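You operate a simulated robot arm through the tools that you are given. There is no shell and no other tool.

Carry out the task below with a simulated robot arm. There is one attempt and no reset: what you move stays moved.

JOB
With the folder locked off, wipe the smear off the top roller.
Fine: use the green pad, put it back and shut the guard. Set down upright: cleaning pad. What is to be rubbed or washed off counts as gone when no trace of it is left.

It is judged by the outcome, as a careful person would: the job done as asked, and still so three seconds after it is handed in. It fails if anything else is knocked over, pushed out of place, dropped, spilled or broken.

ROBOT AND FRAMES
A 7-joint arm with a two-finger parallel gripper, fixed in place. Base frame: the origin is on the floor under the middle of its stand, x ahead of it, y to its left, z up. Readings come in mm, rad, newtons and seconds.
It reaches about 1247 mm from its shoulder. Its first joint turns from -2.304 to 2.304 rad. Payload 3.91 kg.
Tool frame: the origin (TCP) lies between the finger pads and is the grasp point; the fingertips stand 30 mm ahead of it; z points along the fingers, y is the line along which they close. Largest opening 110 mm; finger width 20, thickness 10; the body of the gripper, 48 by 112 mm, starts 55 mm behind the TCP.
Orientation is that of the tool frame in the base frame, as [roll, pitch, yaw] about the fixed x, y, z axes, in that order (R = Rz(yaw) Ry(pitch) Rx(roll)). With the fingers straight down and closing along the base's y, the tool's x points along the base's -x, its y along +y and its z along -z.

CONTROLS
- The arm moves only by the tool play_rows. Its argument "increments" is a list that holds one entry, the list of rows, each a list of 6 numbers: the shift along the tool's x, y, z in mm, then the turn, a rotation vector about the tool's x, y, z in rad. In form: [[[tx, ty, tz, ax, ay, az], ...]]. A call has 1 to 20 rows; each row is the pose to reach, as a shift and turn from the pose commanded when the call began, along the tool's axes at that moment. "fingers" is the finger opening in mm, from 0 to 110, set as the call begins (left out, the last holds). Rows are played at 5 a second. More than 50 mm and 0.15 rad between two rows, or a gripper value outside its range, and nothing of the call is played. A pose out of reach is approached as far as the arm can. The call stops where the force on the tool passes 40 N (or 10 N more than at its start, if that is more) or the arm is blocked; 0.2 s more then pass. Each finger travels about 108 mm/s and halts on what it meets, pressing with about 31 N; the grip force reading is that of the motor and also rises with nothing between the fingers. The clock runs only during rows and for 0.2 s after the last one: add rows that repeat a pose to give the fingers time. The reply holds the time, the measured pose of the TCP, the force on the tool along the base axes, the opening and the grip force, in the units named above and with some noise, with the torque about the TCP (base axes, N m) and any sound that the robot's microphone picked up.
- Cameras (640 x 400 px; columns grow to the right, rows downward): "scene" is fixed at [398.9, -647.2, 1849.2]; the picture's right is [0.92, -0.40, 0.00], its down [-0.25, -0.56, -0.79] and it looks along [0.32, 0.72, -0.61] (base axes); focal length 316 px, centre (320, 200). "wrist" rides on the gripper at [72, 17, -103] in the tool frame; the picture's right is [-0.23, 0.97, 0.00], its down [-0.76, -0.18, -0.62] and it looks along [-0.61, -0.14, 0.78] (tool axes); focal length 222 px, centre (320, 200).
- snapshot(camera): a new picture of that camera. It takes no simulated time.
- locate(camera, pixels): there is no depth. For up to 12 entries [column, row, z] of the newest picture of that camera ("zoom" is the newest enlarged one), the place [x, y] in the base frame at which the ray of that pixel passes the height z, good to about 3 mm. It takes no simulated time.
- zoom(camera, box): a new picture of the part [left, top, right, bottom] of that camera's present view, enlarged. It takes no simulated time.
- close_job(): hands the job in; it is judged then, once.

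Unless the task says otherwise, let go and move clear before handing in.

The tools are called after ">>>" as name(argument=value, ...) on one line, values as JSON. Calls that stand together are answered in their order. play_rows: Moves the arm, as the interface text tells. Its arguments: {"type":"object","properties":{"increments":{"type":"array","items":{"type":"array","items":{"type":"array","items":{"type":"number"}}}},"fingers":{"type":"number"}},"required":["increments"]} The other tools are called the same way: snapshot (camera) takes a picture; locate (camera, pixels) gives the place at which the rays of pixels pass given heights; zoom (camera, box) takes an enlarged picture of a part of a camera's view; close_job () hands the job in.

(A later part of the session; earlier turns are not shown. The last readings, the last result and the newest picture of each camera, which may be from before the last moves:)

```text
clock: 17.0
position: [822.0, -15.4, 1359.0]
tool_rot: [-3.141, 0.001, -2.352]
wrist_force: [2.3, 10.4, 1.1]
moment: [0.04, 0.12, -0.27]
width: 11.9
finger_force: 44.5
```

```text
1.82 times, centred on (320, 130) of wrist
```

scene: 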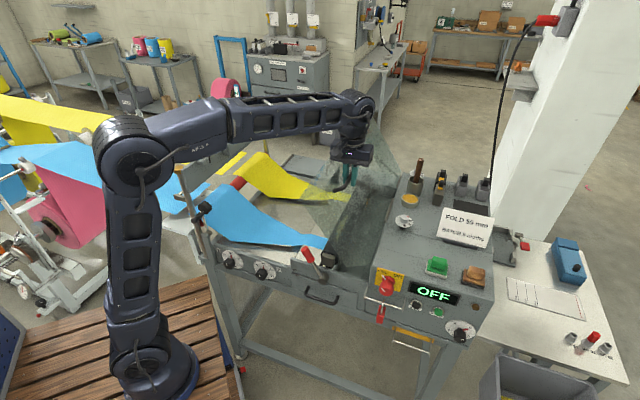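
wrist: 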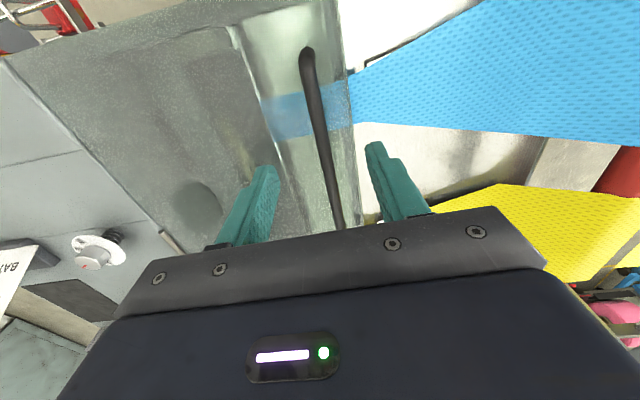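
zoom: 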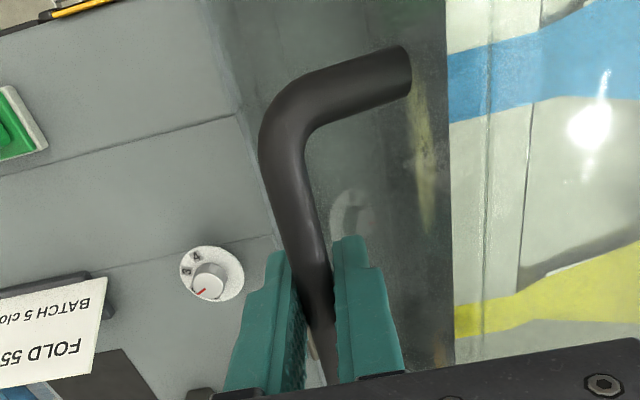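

The guard is ~69° open and tracking well. Continuing to φ≈86°.

>>> play_rows(increments=[[[-0.3, -8.4, -2, 0, 0, 0], [-0.3, -17, -3.6, 0, 0, 0], [-0.3, -25.5, -5, 0, 0, 0], [-0.3, -34.2, -6, 0, 0, 0], [-0.3, -42.8, -6.8, 0, 0, 0]]])

>>> zoom(camera="scene", box=[270, 100, 430, 280])

```text
clock: 18.2
position: [851.5, -46.6, 1364.3]
tool_rot: [3.142, 0.002, -2.354]
wrist_force: [-7.7, 0.1, 1.6]
moment: [-0.39, 0.38, -0.18]
width: 11.6
finger_force: 44.8
```

```text
2.22 times, centred on (350, 190) of scene
```

zoom: 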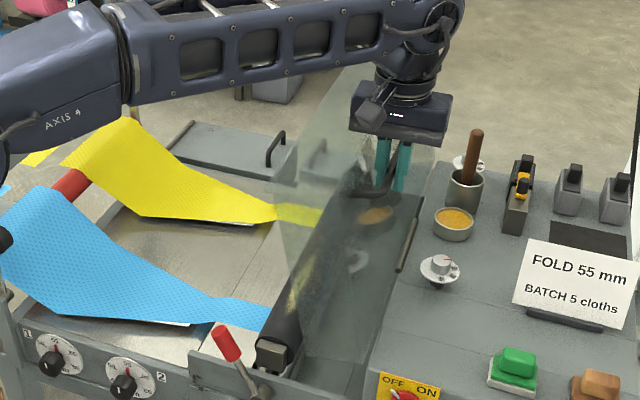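

The orange patch was only the grease pot's reflection, gone now; the real yellow smear sits at zoom (305,265) on the roller. Continuing past vertical, watching for an end stop.

>>> play_rows(increments=[[[0.3, -8.7, -0.4, 0, 0, 0], [0.3, -17.4, -0.6, 0, 0, 0], [0.3, -26.1, -0.4, 0, 0, 0], [0.3, -34.8, 0, 0, 0, 0], [0.3, -43.4, 0.8, 0, 0, 0], [0.3, -52.1, 1.8, 0, 0, 0]]])

>>> zoom(camera="scene", box=[270, 100, 430, 280])

>>> zoom(camera="wrist", box=[200, 20, 440, 240])

```text
clock: 19.6
position: [889.3, -82.6, 1362.8]
tool_rot: [-3.141, 0.004, -2.352]
wrist_force: [9.1, 14.0, 3.2]
moment: [0.18, -0.15, -0.29]
width: 11.5
finger_force: 45.1
```

```text
2.22 times, centred on (350, 190) of scene
```

zoom: 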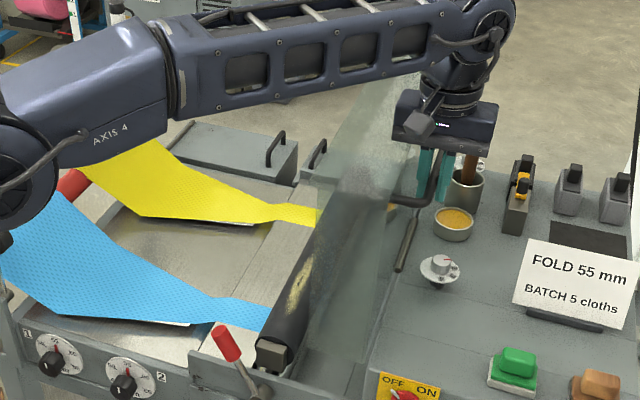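

```text
1.82 times, centred on (320, 130) of wrist
```

zoom: 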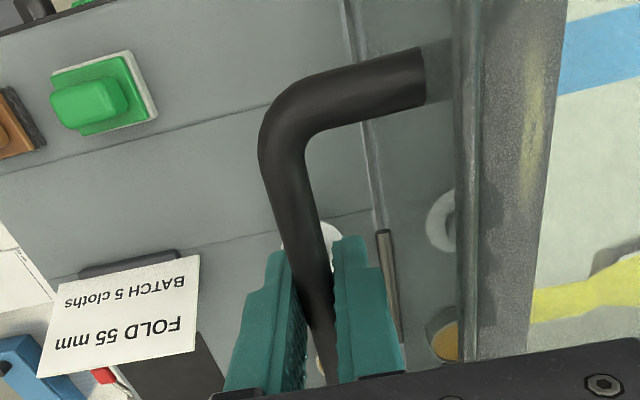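

The guard is vertical now and the smear on the roller is in plain view. I'll push a bit further to find whether there is a stop or a stable over-centre position.

>>> play_rows(increments=[[[-0.5, -8.5, 1.4, 0, 0, 0], [-0.5, -17.1, 3, 0, 0, 0], [-0.5, -25.5, 5, 0, 0, 0]]])

>>> zoom(camera="scene", box=[270, 100, 430, 280])

```text
clock: 20.4
position: [906.4, -100.6, 1357.6]
tool_rot: [3.141, 0.001, -2.354]
wrist_force: [1.6, 3.0, 4.8]
moment: [0.18, -0.27, -0.12]
width: 11.5
finger_force: 45.0
```

```text
2.22 times, centred on (350, 190) of scene
```

zoom: 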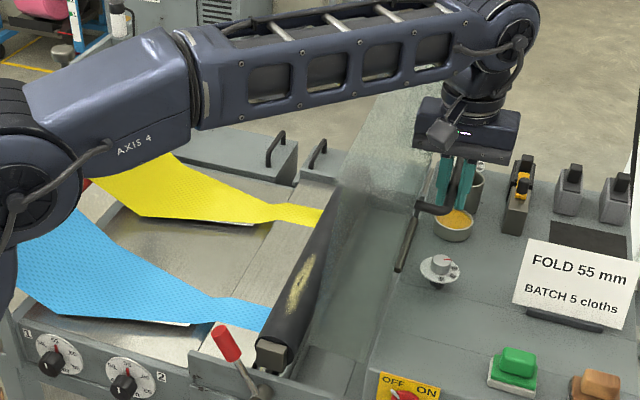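

Still no stop at ~97° and almost no load. I'll probe a few degrees further.

>>> play_rows(increments=[[[0, -8.4, 2.2, 0, 0, 0], [0, -16.7, 4.8, 0, 0, 0], [0, -25, 7.6, 0, 0, 0]]])

```text
clock: 21.2
position: [926.0, -119.3, 1349.1]
tool_rot: [3.142, 0.002, -2.356]
wrist_force: [-1.4, 1.1, -0.6]
moment: [0.28, -0.3, -0.11]
width: 11.4
finger_force: 44.9
```

Only −1.5 N tangential at ~103°, so hinge friction seems to hold it. I'll ease the fingers to 24 mm, which still cages the bar both ways, and see whether the lid stays.

>>> play_rows(increments=[[[0, 0, 0, 0, 0, 0], [0, 0, 0, 0, 0, 0], [0, 0, 0, 0, 0, 0], [0, 0, 0, 0, 0, 0], [0, 0, 0, 0, 0, 0]]], fingers=24)

>>> zoom(camera="wrist", box=[200, 20, 440, 240])

>>> zoom(camera="scene", box=[350, 120, 450, 230])

```text
clock: 22.4
position: [924.9, -118.5, 1348.3]
tool_rot: [3.141, 0.001, -2.354]
wrist_force: [-0.2, 0.4, -0.2]
moment: [0.01, 0.01, 0.01]
width: 24.2
finger_force: 0.1
```

```text
1.82 times, centred on (320, 130) of wrist
```

zoom: 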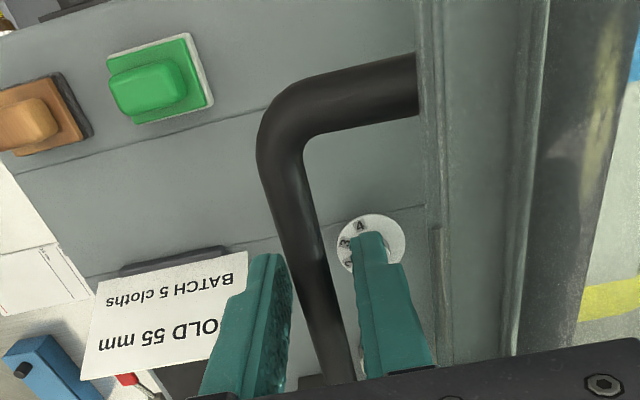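

```text
3.64 times, centred on (400, 175) of scene
```

zoom: 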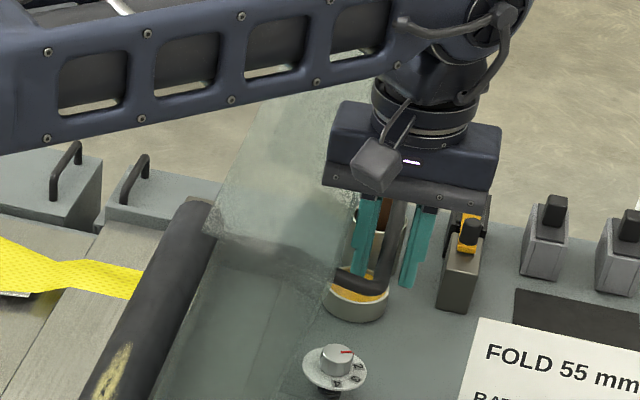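

The bar sits free between the fingers at zero force (wrist zoom (310,230)) and the guard stays put, so the hinge holds it. I'll re-grip and bring it back to just past vertical for arm clearance, then release narrowly.

>>> play_rows(increments=[[[0, 0, 0, 0, 0, 0], [0, 0, 0, 0, 0, 0], [0, 8.3, -2.8, 0, 0, 0], [0, 16.6, -5.4, 0, 0, 0], [0, 25, -7.6, 0, 0, 0], [0, 33.4, -9.6, 0, 0, 0]]], fingers=8)

>>> play_rows(increments=[[[0, 0, 0, 0, 0, 0], [0, 0, 0, 0, 0, 0], [0, 0, 0, 0, 0, 0]]], fingers=22)

>>> zoom(camera="wrist", box=[200, 20, 440, 240])

>>> zoom(camera="scene", box=[270, 100, 430, 280])

```text
clock: 23.8
position: [901.3, -94.8, 1359.6]
tool_rot: [-3.141, 0.002, -2.353]
wrist_force: [7.1, 1.8, 1.9]
moment: [0.04, 0.0, -0.09]
width: 11.8
finger_force: 44.7
```

```text
clock: 24.6
position: [901.2, -94.8, 1358.8]
tool_rot: [-3.14, 0.003, -2.354]
wrist_force: [-0.1, 0.0, -0.1]
moment: [0.05, -0.01, 0.03]
width: 22.0
finger_force: 0.1
```

```text
1.82 times, centred on (320, 130) of wrist
```

zoom: 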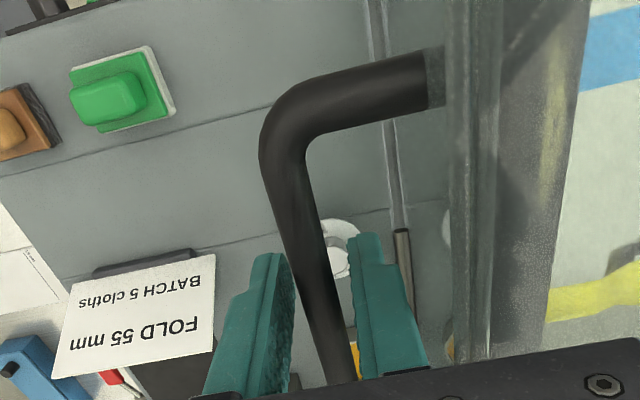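

```text
2.22 times, centred on (350, 190) of scene
```

zoom: 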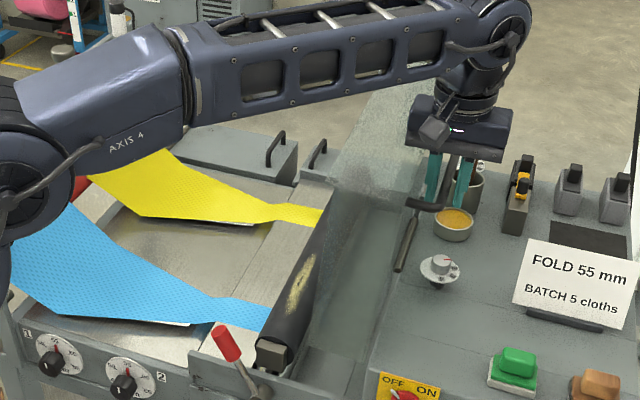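

The guard holds at ~95° with the bar free in the open fingers (release pose (901,−95,1359)). I'll raise straight up out of the handle and take pictures of pad and roller.

>>> play_rows(increments=[[[0, 0, -15, 0, 0, 0], [0, 0, -35, 0, 0, 0], [0, 0, -60, 0, 0, 0], [0, 0, -90, 0, 0, 0], [0, 0, -120, 0, 0, 0]]])

>>> snapshot(camera="wrist")

>>> snapshot(camera="scene")

```text
clock: 25.8
position: [902.6, -96.3, 1478.9]
tool_rot: [3.141, 0.001, -2.354]
wrist_force: [-0.3, 0.3, -0.9]
moment: [0.01, 0.01, -0.02]
width: 21.9
finger_force: 0.1
```

```text
taken
```

wrist: 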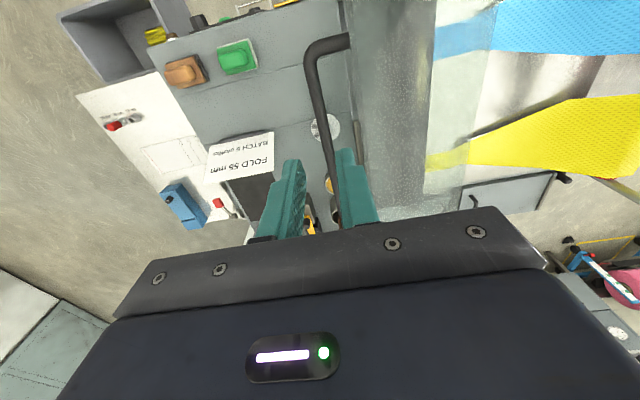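

```text
taken
```

scene: 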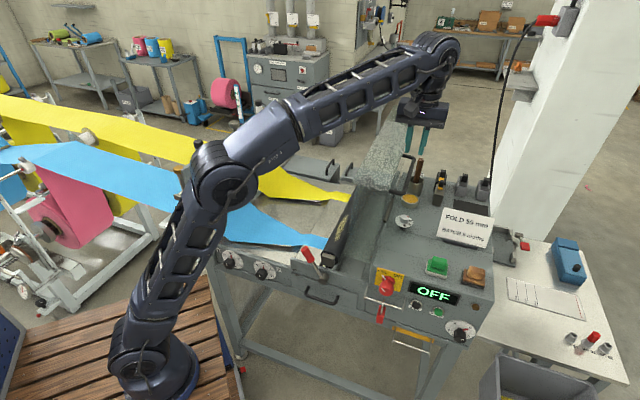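

Clear of the handle, guard still up. I'll zoom both cameras on the pads and on the roller smear to triangulate precisely.

>>> zoom(camera="wrist", box=[150, 20, 280, 110])

>>> zoom(camera="scene", box=[416, 245, 496, 295])

>>> zoom(camera="scene", box=[310, 170, 390, 280])

>>> zoom(camera="wrist", box=[340, 0, 480, 220])

```text
4.44 times, centred on (215, 65) of wrist
```

zoom: 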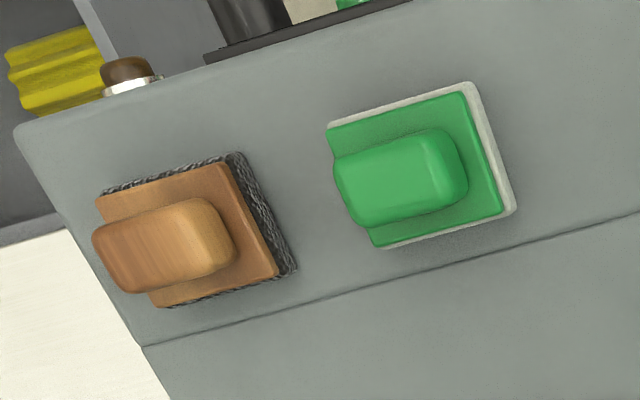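

```text
8.00 times, centred on (456, 270) of scene
```

zoom: 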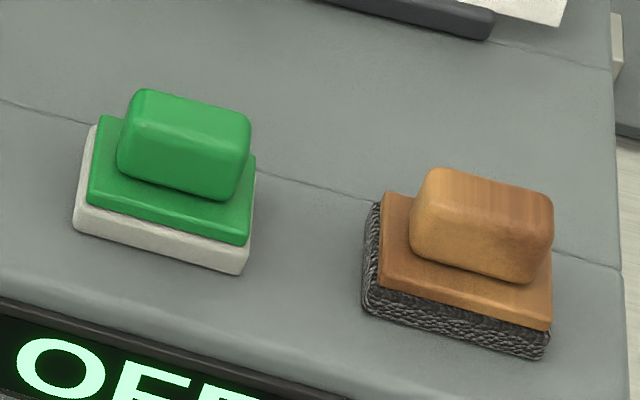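

```text
3.64 times, centred on (350, 225) of scene
```

zoom: 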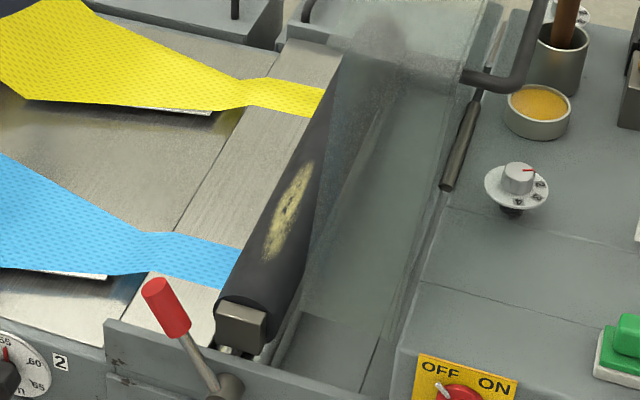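

```text
1.82 times, centred on (410, 110) of wrist
```

zoom: 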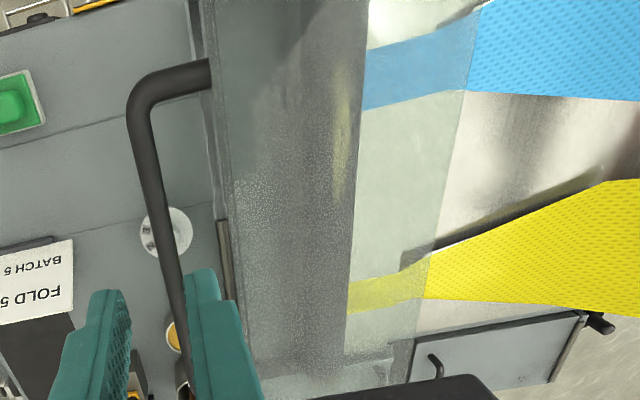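

Plate corners of the green pad are clear in both views. I'll locate them at two heights, plus the roller smear ends.

>>> locate(camera="scene", pixels=[[428.5, 259.4, 1110], [427, 270.6, 1110], [446.9, 275.6, 1110], [447.9, 264.4, 1110], [428.5, 259.4, 1130], [446.9, 275.6, 1130], [427, 270.6, 1130], [447.9, 264.4, 1130], [440.1, 259, 1150], [334.9, 240.1, 1090], [347.8, 215.4, 1090], [341, 228, 1090]])

>>> locate(camera="wrist", pixels=[[256, 67.7, 1110], [247.2, 40.9, 1110], [217.3, 48.1, 1110], [226.7, 75.6, 1110], [256, 67.7, 1130], [217.3, 48.1, 1130], [247.2, 40.9, 1130], [226.7, 75.6, 1130], [233, 60, 1150], [423.7, 53, 1090], [420.9, 110, 1090], [421, 82, 1090]])

```text
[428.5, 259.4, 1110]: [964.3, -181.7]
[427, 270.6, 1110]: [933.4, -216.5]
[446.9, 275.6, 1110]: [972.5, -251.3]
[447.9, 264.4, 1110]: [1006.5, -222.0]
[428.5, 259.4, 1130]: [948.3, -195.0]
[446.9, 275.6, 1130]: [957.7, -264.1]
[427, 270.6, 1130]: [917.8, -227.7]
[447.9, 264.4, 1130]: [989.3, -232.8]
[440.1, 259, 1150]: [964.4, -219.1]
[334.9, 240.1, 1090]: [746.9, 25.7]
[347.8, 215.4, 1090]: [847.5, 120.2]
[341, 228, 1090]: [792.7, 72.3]
```

```text
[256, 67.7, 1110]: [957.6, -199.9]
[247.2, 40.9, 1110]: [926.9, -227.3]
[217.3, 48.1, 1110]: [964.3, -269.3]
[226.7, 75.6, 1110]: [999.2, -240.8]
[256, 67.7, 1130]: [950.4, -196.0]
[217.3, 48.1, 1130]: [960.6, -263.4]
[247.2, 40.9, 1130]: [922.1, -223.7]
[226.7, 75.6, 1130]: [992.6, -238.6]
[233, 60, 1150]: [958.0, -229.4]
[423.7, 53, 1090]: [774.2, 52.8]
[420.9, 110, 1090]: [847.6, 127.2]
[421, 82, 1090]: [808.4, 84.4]
```

The pad's plate corners agree at z≈1129, centre (955,−230), plate 56×42 mm, handle block ~46 mm long along u with top ≈1155. I'll retreat in front of the machine at height while leaning the tool 35° so the arm clears the open guard.

>>> play_rows(increments=[[[40, -5, 0, 0, 0, 0], [80, -20, 0, 0, -0.1, 0], [120, -42, 0, 0, -0.2, 0], [160, -66, 0, 0, -0.3, 0], [200, -90, 0, 0, -0.4, 0], [236, -112, 0, 0, -0.5, 0], [270, -132, 0, 0, -0.611, 0]]], fingers=70)

>>> snapshot(camera="scene")

>>> snapshot(camera="wrist")

```text
clock: 27.4
position: [806.2, -378.5, 1478.3]
tool_rot: [-3.141, 0.615, -2.351]
wrist_force: [0.7, 0.9, -1.1]
moment: [-0.07, 0.03, -0.02]
width: 69.9
finger_force: 0.1
```

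```text
taken
```

scene: 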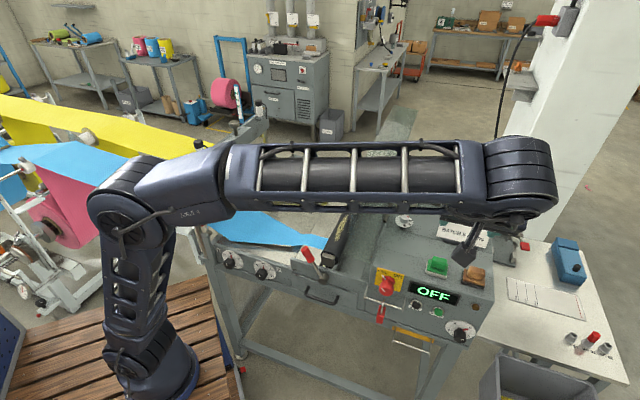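

```text
taken
```

wrist: 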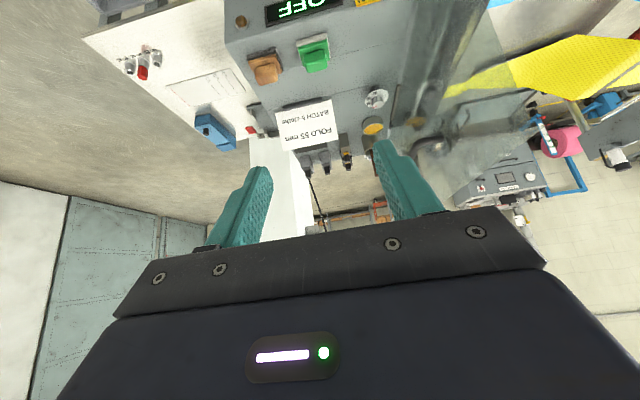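

The tool is leaned 35° at (u=838, v=302). I'll descend along the approach line to about 110 mm short of the pad's handle.

>>> play_rows(increments=[[[3.5, 0, 43.6, 0, 0, 0], [7, 0, 87, 0, 0, 0], [10.6, 0, 131, 0, 0, 0], [14, 0, 174, 0, 0, 0], [17.6, 0, 218, 0, 0, 0], [21.2, 0, 261, 0, 0, 0]]])

>>> snapshot(camera="scene")

>>> snapshot(camera="wrist")

```text
clock: 28.8
position: [896.4, -284.5, 1255.6]
tool_rot: [-3.14, 0.614, -2.354]
wrist_force: [-0.2, 0.1, 0.3]
moment: [-0.03, -0.02, 0.0]
width: 69.8
finger_force: 0.0
```

```text
taken
```

scene: 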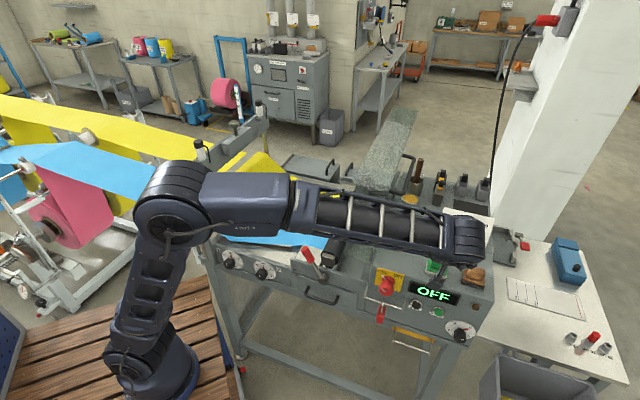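

```text
taken
```

wrist: 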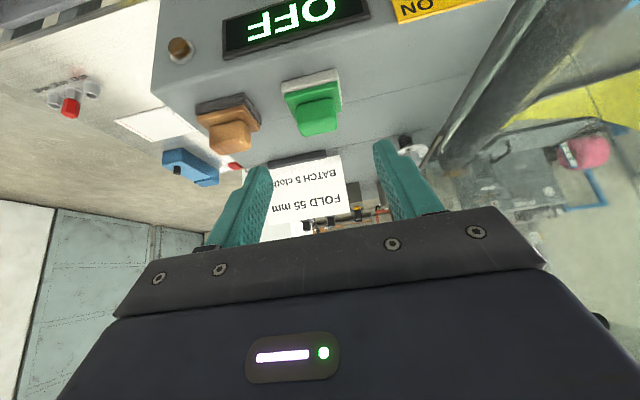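

The pad is centred ahead of the fingers at wrist (315,110). I'll check its position precisely from this closer view.

>>> zoom(camera="wrist", box=[270, 60, 360, 150])

>>> zoom(camera="scene", box=[400, 210, 500, 300])

```text
4.44 times, centred on (315, 105) of wrist
```

zoom: 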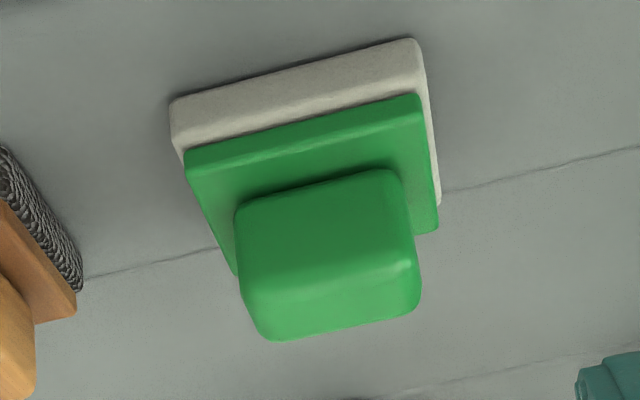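

```text
4.44 times, centred on (450, 255) of scene
```

zoom: 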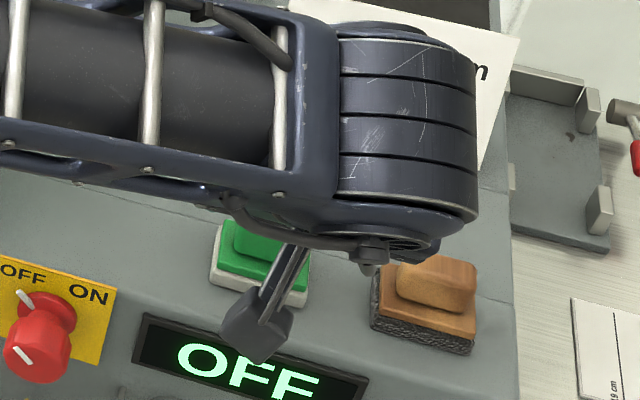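

>>> locate(camera="wrist", pixels=[[296.5, 107.3, 1130], [331.2, 98.7, 1130], [298.1, 127.1, 1155], [334.8, 119, 1155], [285, 94.9, 1129], [337.1, 81.4, 1129], [341.6, 111.8, 1129], [303.7, 136.5, 1155], [337.5, 128.6, 1155]])

```text
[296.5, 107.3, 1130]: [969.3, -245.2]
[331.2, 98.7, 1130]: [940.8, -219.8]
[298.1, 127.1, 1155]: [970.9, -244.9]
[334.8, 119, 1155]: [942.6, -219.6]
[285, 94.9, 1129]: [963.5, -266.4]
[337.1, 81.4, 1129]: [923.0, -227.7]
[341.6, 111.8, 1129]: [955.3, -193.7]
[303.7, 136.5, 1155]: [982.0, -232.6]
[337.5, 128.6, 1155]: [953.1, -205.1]
```

Pad centre is refined to about (u=839.5, v=516); plate top 1129. I'll advance along the tool axis so the open fingers straddle the block ends, stopping just above the plate.

>>> play_rows(increments=[[[-1, -4.4, 30, 0, 0, 0], [-2, -4.4, 60, 0, 0, 0], [-3, -4.4, 85, 0, 0, 0], [-3.4, -4.4, 102, 0, 0, 0], [-3.4, -4.4, 113, 0, 0, 0]]])

>>> snapshot(camera="wrist")

>>> zoom(camera="scene", box=[380, 200, 500, 310])

```text
clock: 30.0
position: [948.2, -239.9, 1164.5]
tool_rot: [-3.141, 0.611, -2.354]
wrist_force: [0.3, -0.4, -0.2]
moment: [0.01, 0.0, -0.01]
width: 69.9
finger_force: 0.0
```

```text
taken
```

wrist: 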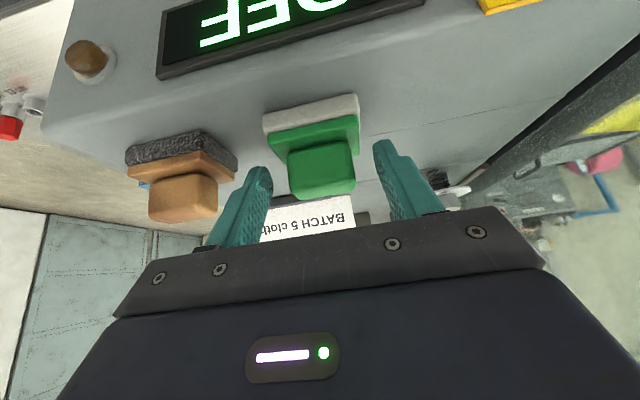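

```text
3.64 times, centred on (440, 255) of scene
```

zoom: 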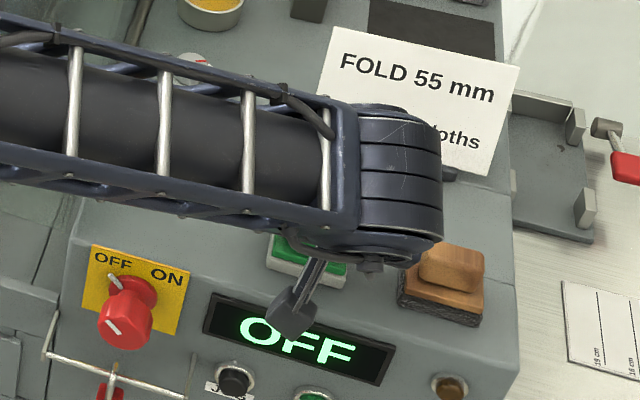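

The block is centred between the fingertips (wrist (321,170)), no contact force. Closing on it.

>>> play_rows(increments=[[[0, 0, 0, 0, 0, 0], [0, 0, 0, 0, 0, 0], [0, 0, 0, 0, 0, 0], [0, 0, 0, 0, 0, 0]]], fingers=30)

>>> zoom(camera="wrist", box=[230, 70, 420, 220])

```text
clock: 31.0
position: [948.7, -240.7, 1162.8]
tool_rot: [-3.141, 0.614, -2.355]
wrist_force: [-0.8, 0.5, 0.3]
moment: [0.01, 0.02, -0.01]
width: 41.4
finger_force: 30.9
```

```text
2.67 times, centred on (325, 145) of wrist
```

zoom: 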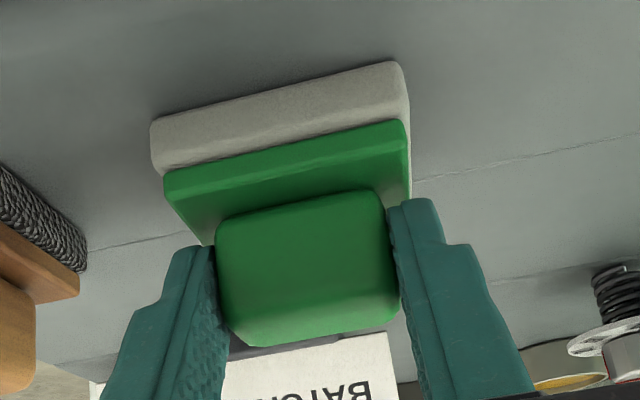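

Gripped at 41.4 mm with 31 N. I'll lift straight up 60 mm and verify the pad is held level.

>>> play_rows(increments=[[[-5.8, 0, -8.2, 0, 0, 0], [-14.4, 0, -20.5, 0, 0, 0], [-25, 0, -35.6, 0, 0, 0], [-34.5, 0, -49.1, 0, 0, 0]]])

>>> snapshot(camera="wrist")

>>> snapshot(camera="scene")

```text
clock: 32.0
position: [948.1, -240.4, 1222.6]
tool_rot: [3.139, 0.613, -2.354]
wrist_force: [-0.1, 0.5, -1.6]
moment: [-0.01, 0.03, -0.01]
width: 41.4
finger_force: 31.2
```

```text
taken
```

wrist: 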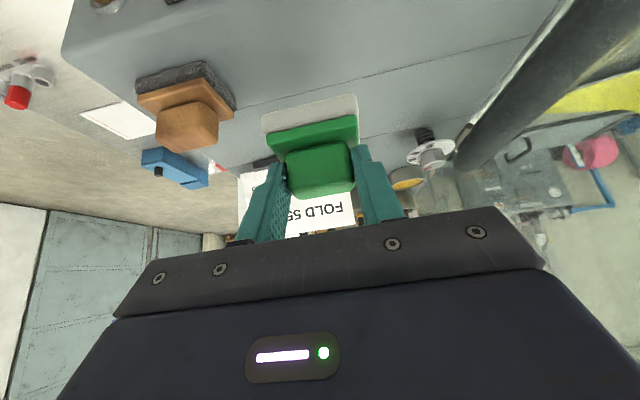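

```text
taken
```

scene: 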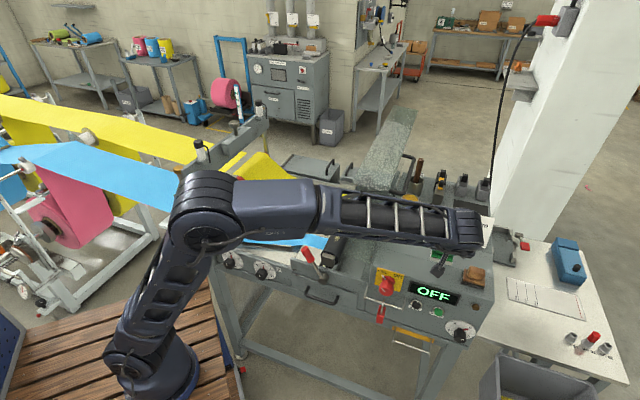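

The pad hangs level in the grip and the guard is still up. Before carrying it round the front, I'll zoom on the open guard to measure how far its side wall reaches over the roller.

>>> zoom(camera="scene", box=[320, 100, 430, 270])

>>> zoom(camera="wrist", box=[400, 0, 640, 220])

```text
2.35 times, centred on (375, 185) of scene
```

zoom: 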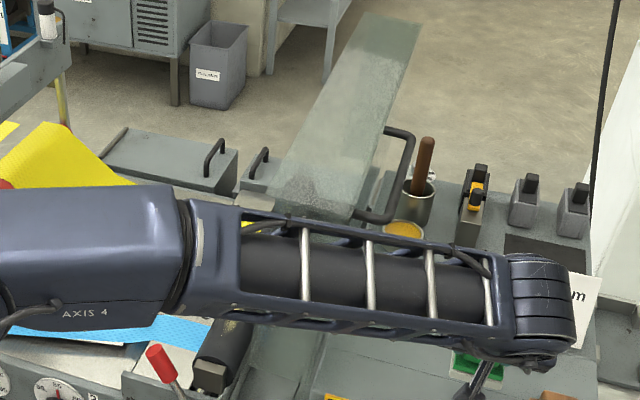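

```text
1.82 times, centred on (520, 110) of wrist
```

zoom: 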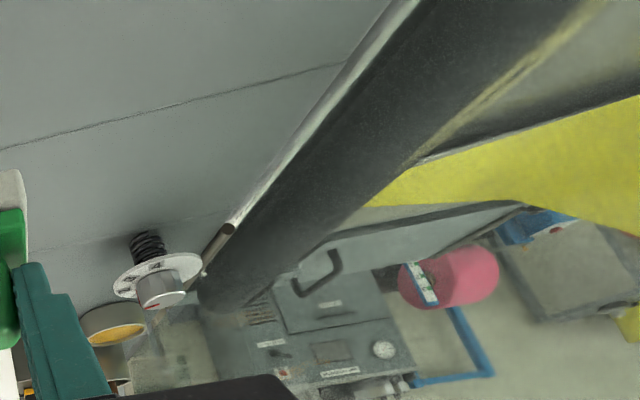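

>>> locate(camera="scene", pixels=[[353.7, 180.7, 1385], [385.6, 193.5, 1385], [392, 106.3, 1385], [417.6, 112.7, 1385], [353.7, 180.7, 1360], [385.6, 193.5, 1360]])

```text
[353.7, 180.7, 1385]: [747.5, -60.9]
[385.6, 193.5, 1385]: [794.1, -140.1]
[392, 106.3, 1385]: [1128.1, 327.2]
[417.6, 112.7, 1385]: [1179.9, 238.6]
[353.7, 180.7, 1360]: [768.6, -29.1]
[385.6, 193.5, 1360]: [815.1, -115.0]
```

The open guard's wall reaches left to u≈568, so a gripper lying across u would nearly touch it at the roller (u≈509). I'll turn the pad 90° so the tool leans left instead; first I check the tall rod at left (scene (178,170)).

>>> locate(camera="scene", pixels=[[206, 256, 1000], [206, 256, 1050], [206, 256, 1100], [178, 170, 1200], [178, 170, 1300], [178, 170, 1400], [203, 210, 1100], [203, 210, 1200], [203, 145, 1200], [203, 145, 1400]])

>>> zoom(camera="scene", box=[160, 90, 300, 300])

```text
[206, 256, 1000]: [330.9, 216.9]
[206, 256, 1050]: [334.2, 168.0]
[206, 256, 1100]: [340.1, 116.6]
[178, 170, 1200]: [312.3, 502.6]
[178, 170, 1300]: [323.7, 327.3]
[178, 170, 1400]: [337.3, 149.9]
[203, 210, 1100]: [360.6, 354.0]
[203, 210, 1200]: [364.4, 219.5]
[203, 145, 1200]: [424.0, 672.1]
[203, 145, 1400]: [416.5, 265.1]
```

```text
1.90 times, centred on (230, 195) of scene
```

zoom: 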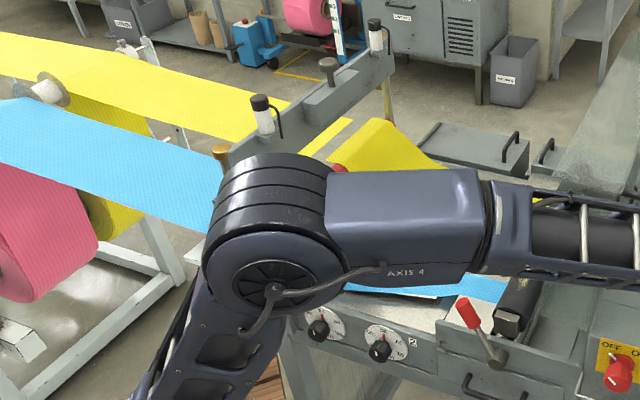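

The rod stands at (335,165) up to z≈1390, well outside the arm's planned plane. I'll now carry the pad up and back to the front of the machine.

>>> play_rows(increments=[[[14, 0, -30, 0, 0, 0], [36, 0, -60, 0, 0, 0], [62, 0, -92, 0, 0, 0], [88, 0, -123, 0, 0, 0], [114, 0, -154, 0, 0, 0], [139.7, 0, -183.8, 0, 0, 0]]])

>>> play_rows(increments=[[[0, 40, 0, 0, 0, 0], [0, 80, 0, 0, 0, 0], [0, 120, 0, 0, 0, 0], [0, 160, 0, 0, 0, 0], [0, 200, 0, 0, 0, 0], [0, 240, 0, 0, 0, 0], [0, 280, 0, 0, 0, 0], [0, 320, 0, 0, 0, 0], [0, 360, 0, 0, 0, 0]]])

>>> snapshot(camera="scene")

>>> snapshot(camera="wrist")

```text
clock: 33.4
position: [794.4, -398.6, 1292.8]
tool_rot: [-3.141, 0.612, -2.353]
wrist_force: [0.6, 0.3, -0.3]
moment: [-0.04, 0.03, 0.03]
width: 41.6
finger_force: 31.5
```

```text
clock: 35.4
position: [541.0, -142.6, 1291.4]
tool_rot: [3.138, 0.612, -2.353]
wrist_force: [2.0, -0.6, -0.5]
moment: [0.04, 0.03, 0.03]
width: 41.3
finger_force: 30.9
```

```text
taken
```

scene: 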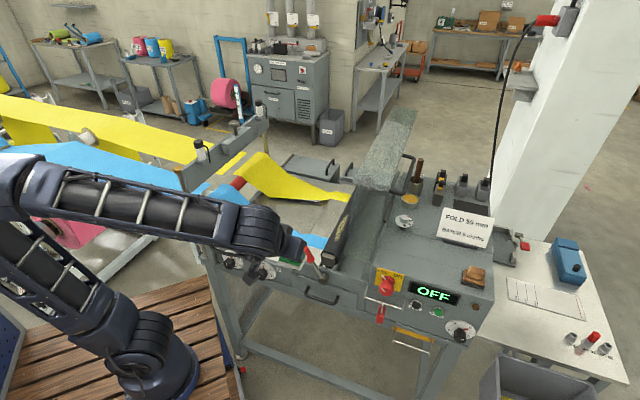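

```text
taken
```

wrist: 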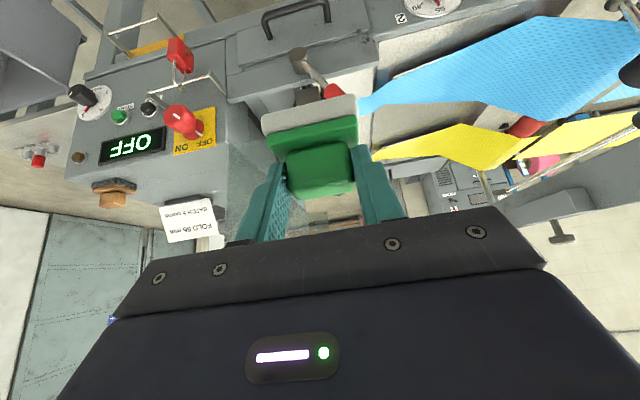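

The pad is held in front of the machine, guard steady. Now I turn it −90° about the vertical so the tool leans left (−u).

>>> play_rows(increments=[[[0, 0, 0, 0.082, 0, 0.117], [0, 0, 0, 0.164, 0, 0.234], [0, 0, 0, 0.246, 0, 0.35], [0, 0, 0, 0.328, 0, 0.467], [0, 0, 0, 0.41, 0, 0.584], [0, 0, 0, 0.493, 0, 0.701], [0, 0, 0, 0.575, 0, 0.818], [0, 0, 0, 0.657, 0, 0.935], [0, 0, 0, 0.739, 0, 1.051], [0, 0, 0, 0.821, 0, 1.168], [0, 0, 0, 0.903, 0, 1.285]]])

>>> snapshot(camera="scene")

>>> snapshot(camera="wrist")

```text
clock: 37.8
position: [539.1, -142.9, 1294.5]
tool_rot: [-3.141, 0.612, 2.356]
wrist_force: [-0.1, 0.1, -1.0]
moment: [0.0, -0.01, -0.01]
width: 41.3
finger_force: 31.0
```

```text
taken
```

scene: 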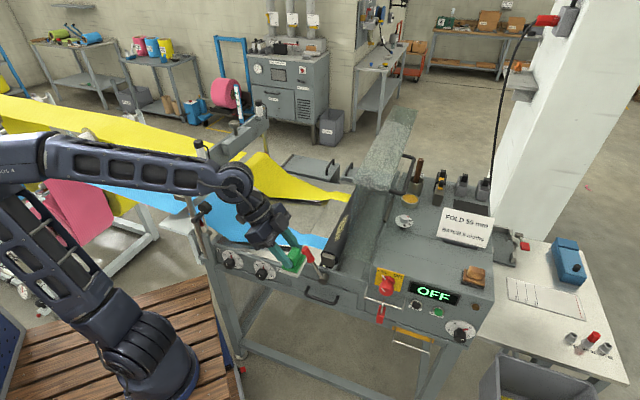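

```text
taken
```

wrist: 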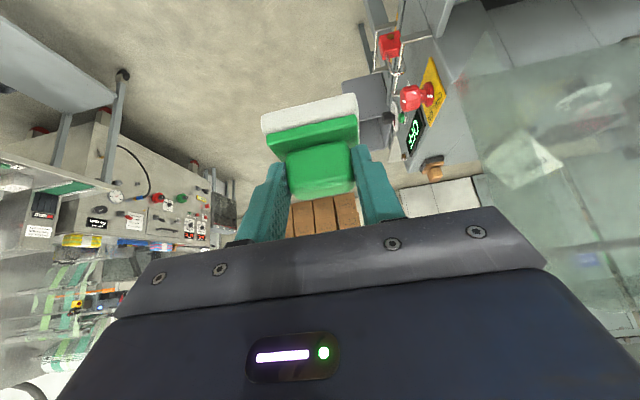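

The turn worked and the pad is still level. I'll zoom on the roller, now unobstructed, to measure its edges and the smear.

>>> zoom(camera="scene", box=[310, 180, 380, 270])

>>> zoom(camera="scene", box=[325, 200, 360, 250])

```text
4.44 times, centred on (345, 225) of scene
```

zoom: 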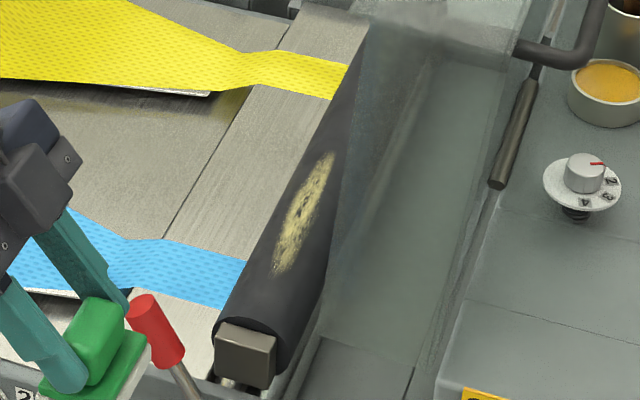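

```text
8.00 times, centred on (342, 225) of scene
```

zoom: 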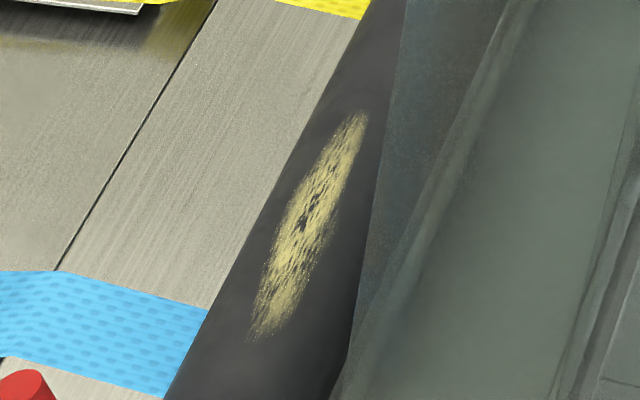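

The roller is ~60 mm across and the smear sits on its top, slightly to the left. I'll locate both silhouettes and the smear's outline.

>>> locate(camera="scene", pixels=[[347.6, 202.5, 1076], [322.6, 250, 1076], [365.1, 200, 1058], [345.1, 250, 1058], [334, 241, 1095], [347.5, 214, 1095], [337.5, 228, 1090], [345, 225, 1095], [341.7, 226, 1095]])

```text
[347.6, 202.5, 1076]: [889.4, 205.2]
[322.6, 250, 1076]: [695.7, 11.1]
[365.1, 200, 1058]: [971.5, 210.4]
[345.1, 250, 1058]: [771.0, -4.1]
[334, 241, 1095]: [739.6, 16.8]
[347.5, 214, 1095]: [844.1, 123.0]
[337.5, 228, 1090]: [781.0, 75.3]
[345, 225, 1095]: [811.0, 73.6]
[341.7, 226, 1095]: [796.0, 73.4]
```

Smear spans v≈533–686, u≈499–521, on a roller with axis at u≈513 and top ≈1097. I'll carry the pad at height to above the smear's middle.

>>> play_rows(increments=[[[-1.6, 41, 1.2, 0, 0, 0], [-3.3, 82, 2.4, 0, 0, 0], [-5, 123, 3.5, 0, 0, 0], [-6.7, 165, 4.7, 0, 0, 0], [-8.3, 206, 5.9, 0, 0, 0], [-10, 247, 7, 0, 0, 0], [-11.7, 288, 8.2, 0, 0, 0], [-13.3, 330, 9.4, 0, 0, 0]]])

>>> snapshot(camera="scene")

>>> snapshot(camera="wrist")

```text
clock: 39.6
position: [784.4, 80.9, 1293.7]
tool_rot: [3.14, 0.613, 2.358]
wrist_force: [-0.5, -0.1, -0.1]
moment: [0.06, 0.0, 0.0]
width: 41.1
finger_force: 30.8
```

```text
taken
```

scene: 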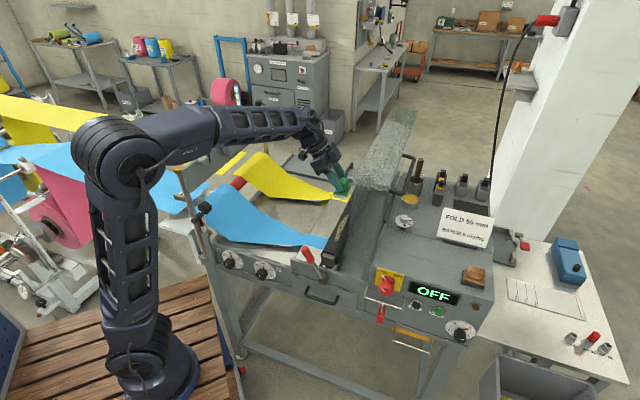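

```text
taken
```

wrist: 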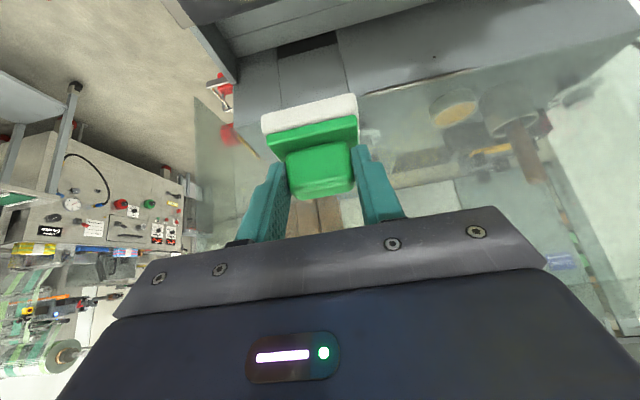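

Above the smear at (u=497.5, v=612). I'll descend to ~30 mm above the expected contact height.

>>> play_rows(increments=[[[20.9, 0, 29.7, 0, 0, 0], [41.8, 0, 59.4, 0, 0, 0], [62.6, 0, 89, 0, 0, 0]]])

>>> zoom(camera="scene", box=[300, 150, 400, 270])

>>> snapshot(camera="wrist")

```text
clock: 40.4
position: [781.6, 81.3, 1183.0]
tool_rot: [3.14, 0.613, 2.358]
wrist_force: [-0.7, -0.4, -0.2]
moment: [0.02, 0.03, 0.02]
width: 41.0
finger_force: 30.5
```

```text
3.33 times, centred on (350, 210) of scene
```

zoom: 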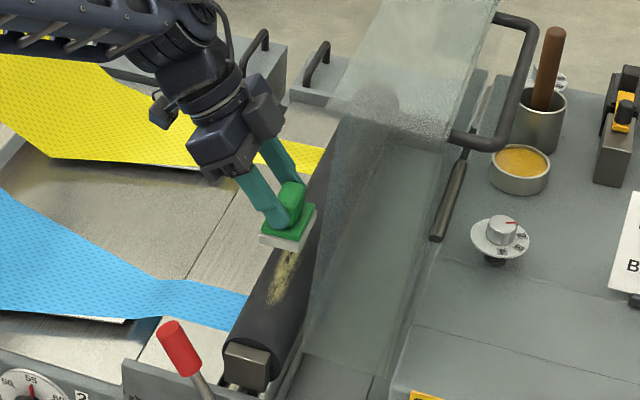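

```text
taken
```

wrist: 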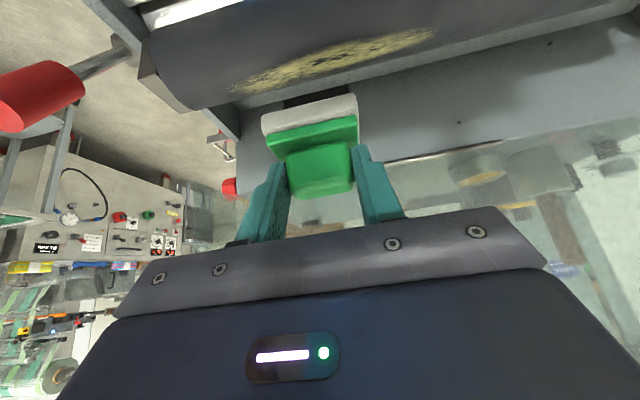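

The wrist camera now sees the smear at (230,85)–(435,35). I'll zoom and locate it for height.

>>> zoom(camera="wrist", box=[130, 0, 470, 180])

>>> locate(camera="wrist", pixels=[[240, 86, 1090], [240, 86, 1100], [430, 33, 1090], [430, 33, 1100], [335, 55, 1090], [335, 55, 1100], [300, 55, 1090], [345, 62, 1090], [250, 100, 1090], [450, 62, 1090]])

```text
1.88 times, centred on (300, 90) of wrist
```

zoom: 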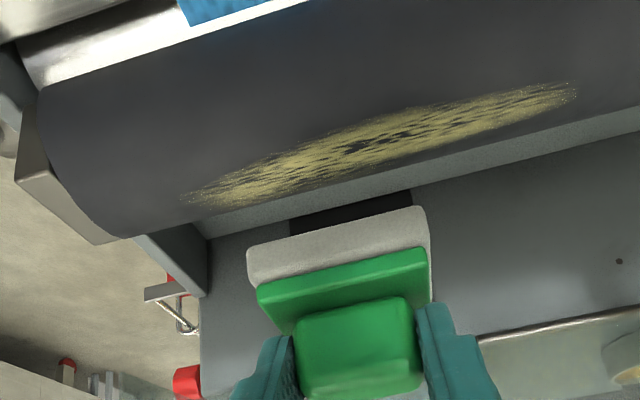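

```text
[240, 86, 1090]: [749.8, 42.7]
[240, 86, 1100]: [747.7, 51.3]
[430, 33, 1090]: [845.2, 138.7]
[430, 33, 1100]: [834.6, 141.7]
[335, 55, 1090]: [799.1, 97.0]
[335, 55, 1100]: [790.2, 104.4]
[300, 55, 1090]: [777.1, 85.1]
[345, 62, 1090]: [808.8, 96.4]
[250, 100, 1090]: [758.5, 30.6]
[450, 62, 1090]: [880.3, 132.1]
```

Both views now put the smear near u≈507, z≈1081, centred on the roller's top (±22°). I'll lower the pad in steps to find contact.

>>> play_rows(increments=[[[11.5, 0, 16.4, 0, 0, 0], [20.1, 0, 28.6, 0, 0, 0], [21.3, 0, 30.3, 0, 0, 0], [22.4, 0, 31.9, 0, 0, 0]]])

>>> zoom(camera="scene", box=[310, 170, 380, 260])

>>> zoom(camera="wrist", box=[130, 0, 470, 180])

```text
clock: 41.4
position: [783.1, 80.4, 1144.8]
tool_rot: [3.141, 0.611, 2.359]
wrist_force: [0.0, -0.2, -0.9]
moment: [0.03, 0.01, 0.03]
width: 41.3
finger_force: 30.9
```

```text
4.44 times, centred on (345, 215) of scene
```

zoom: 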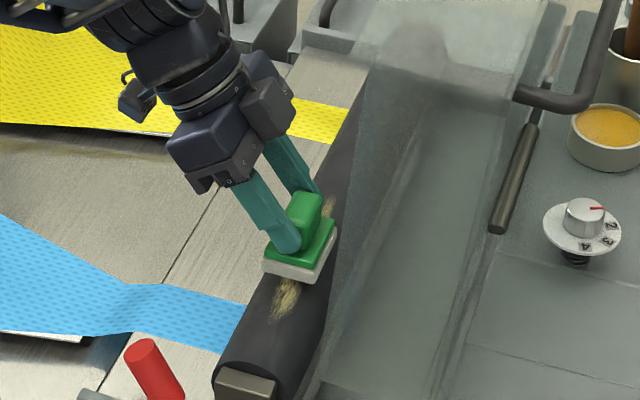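

```text
1.88 times, centred on (300, 90) of wrist
```

zoom: 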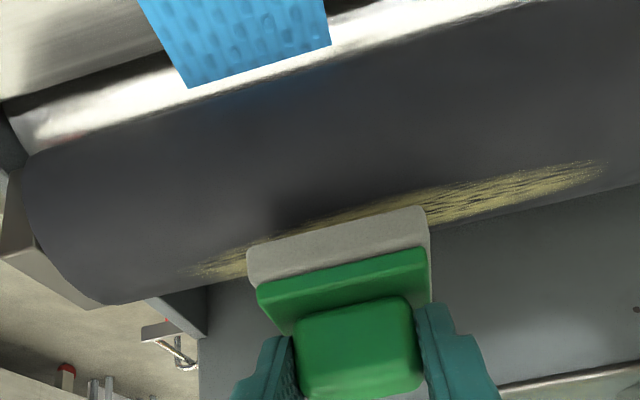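

No contact yet at z=1144.8. Stepping down 2 mm at a time.

>>> play_rows(increments=[[[1.15, 0, 1.64, 0, 0, 0], [2.3, 0, 3.3, 0, 0, 0]]])

>>> play_rows(increments=[[[0.86, 0, 1.23, 0, 0, 0], [1.7, 0, 2.45, 0, 0, 0]]])

```text
clock: 42.0
position: [781.9, 81.2, 1142.5]
tool_rot: [3.14, 0.612, 2.357]
wrist_force: [0.5, 0.2, -0.4]
moment: [0.02, 0.04, -0.05]
width: 41.2
finger_force: 31.1
```

```text
clock: 42.6
position: [782.2, 79.7, 1138.5]
tool_rot: [-3.141, 0.614, 2.36]
wrist_force: [-0.2, 0.0, -0.4]
moment: [-0.01, 0.0, -0.01]
width: 41.0
finger_force: 31.6
```

Still free at 1138.5. Continuing in 1.5 mm steps.

>>> play_rows(increments=[[[0.86, 0, 1.23, 0, 0, 0], [1.7, 0, 2.45, 0, 0, 0]]])

>>> play_rows(increments=[[[0.86, 0, 1.23, 0, 0, 0], [0.86, 0, 1.23, 0, 0, 0]]])

```text
clock: 43.2
position: [782.9, 79.6, 1135.5]
tool_rot: [-3.141, 0.613, 2.361]
wrist_force: [-0.6, -0.3, -1.6]
moment: [0.0, -0.02, -0.04]
width: 41.3
finger_force: 30.9
```

```text
clock: 43.8
position: [782.3, 79.4, 1133.4]
tool_rot: [3.141, 0.613, 2.357]
wrist_force: [-0.2, 0.8, 0.1]
moment: [0.01, -0.02, 0.0]
width: 41.4
finger_force: 30.8
```

>>> zoom(camera="scene", box=[320, 190, 365, 245])

>>> zoom(camera="wrist", box=[200, 40, 420, 180])

>>> play_rows(increments=[[[0.86, 0, 1.23, 0, 0, 0], [0.86, 0, 1.23, 0, 0, 0]]])

```text
7.27 times, centred on (342, 218) of scene
```

zoom: 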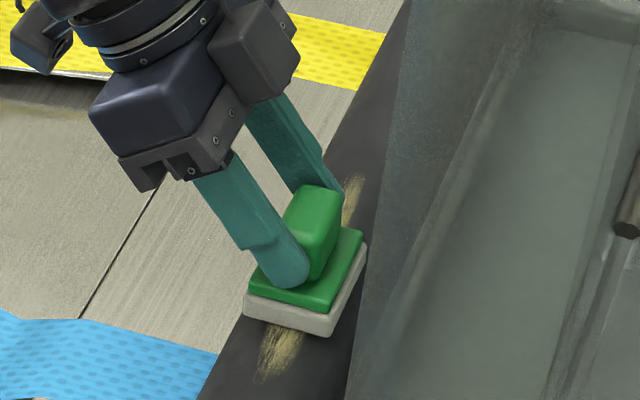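

```text
2.86 times, centred on (310, 110) of wrist
```

zoom: 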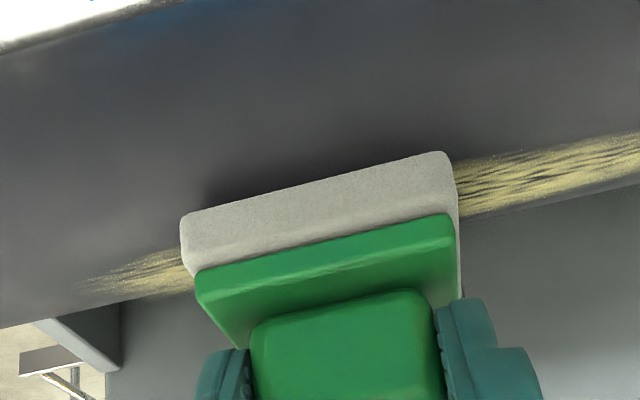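

```text
clock: 44.4
position: [783.1, 80.1, 1132.2]
tool_rot: [3.141, 0.613, 2.359]
wrist_force: [-1.1, -0.6, -0.7]
moment: [-0.01, 0.03, -0.01]
width: 41.0
finger_force: 31.8
```

Pad is very close (shadow under it at wrist zoom (320,180)), still no force. Continuing down.

>>> play_rows(increments=[[[0.86, 0, 1.23, 0, 0, 0], [1.15, 0, 1.64, 0, 0, 0]]])

>>> play_rows(increments=[[[0.58, 0, 0.82, 0, 0, 0], [1.15, 0, 1.64, 0, 0, 0]]])

>>> play_rows(increments=[[[0.58, 0, 0.82, 0, 0, 0], [1.15, 0, 1.64, 0, 0, 0]]])

```text
clock: 45.0
position: [782.0, 80.8, 1131.4]
tool_rot: [3.14, 0.614, 2.357]
wrist_force: [-3.1, -2.7, 16.3]
moment: [-0.08, -0.2, -0.05]
width: 41.5
finger_force: 31.2
```

```text
clock: 45.6
position: [782.5, 80.3, 1130.4]
tool_rot: [3.14, 0.617, 2.356]
wrist_force: [-3.2, -0.8, 30.5]
moment: [-0.32, -0.12, -0.06]
width: 41.3
finger_force: 31.1
```

```text
clock: 46.0
position: [782.8, 80.7, 1130.2]
tool_rot: [3.138, 0.615, 2.356]
wrist_force: [-1.6, -1.3, 9.5]
moment: [-0.16, 0.08, 0.0]
width: 41.1
finger_force: 31.8
stopped in row 2: the force on the tool passed its limit at 42 N (the readings are from after the stop); the commanded pose is now the measured one
```

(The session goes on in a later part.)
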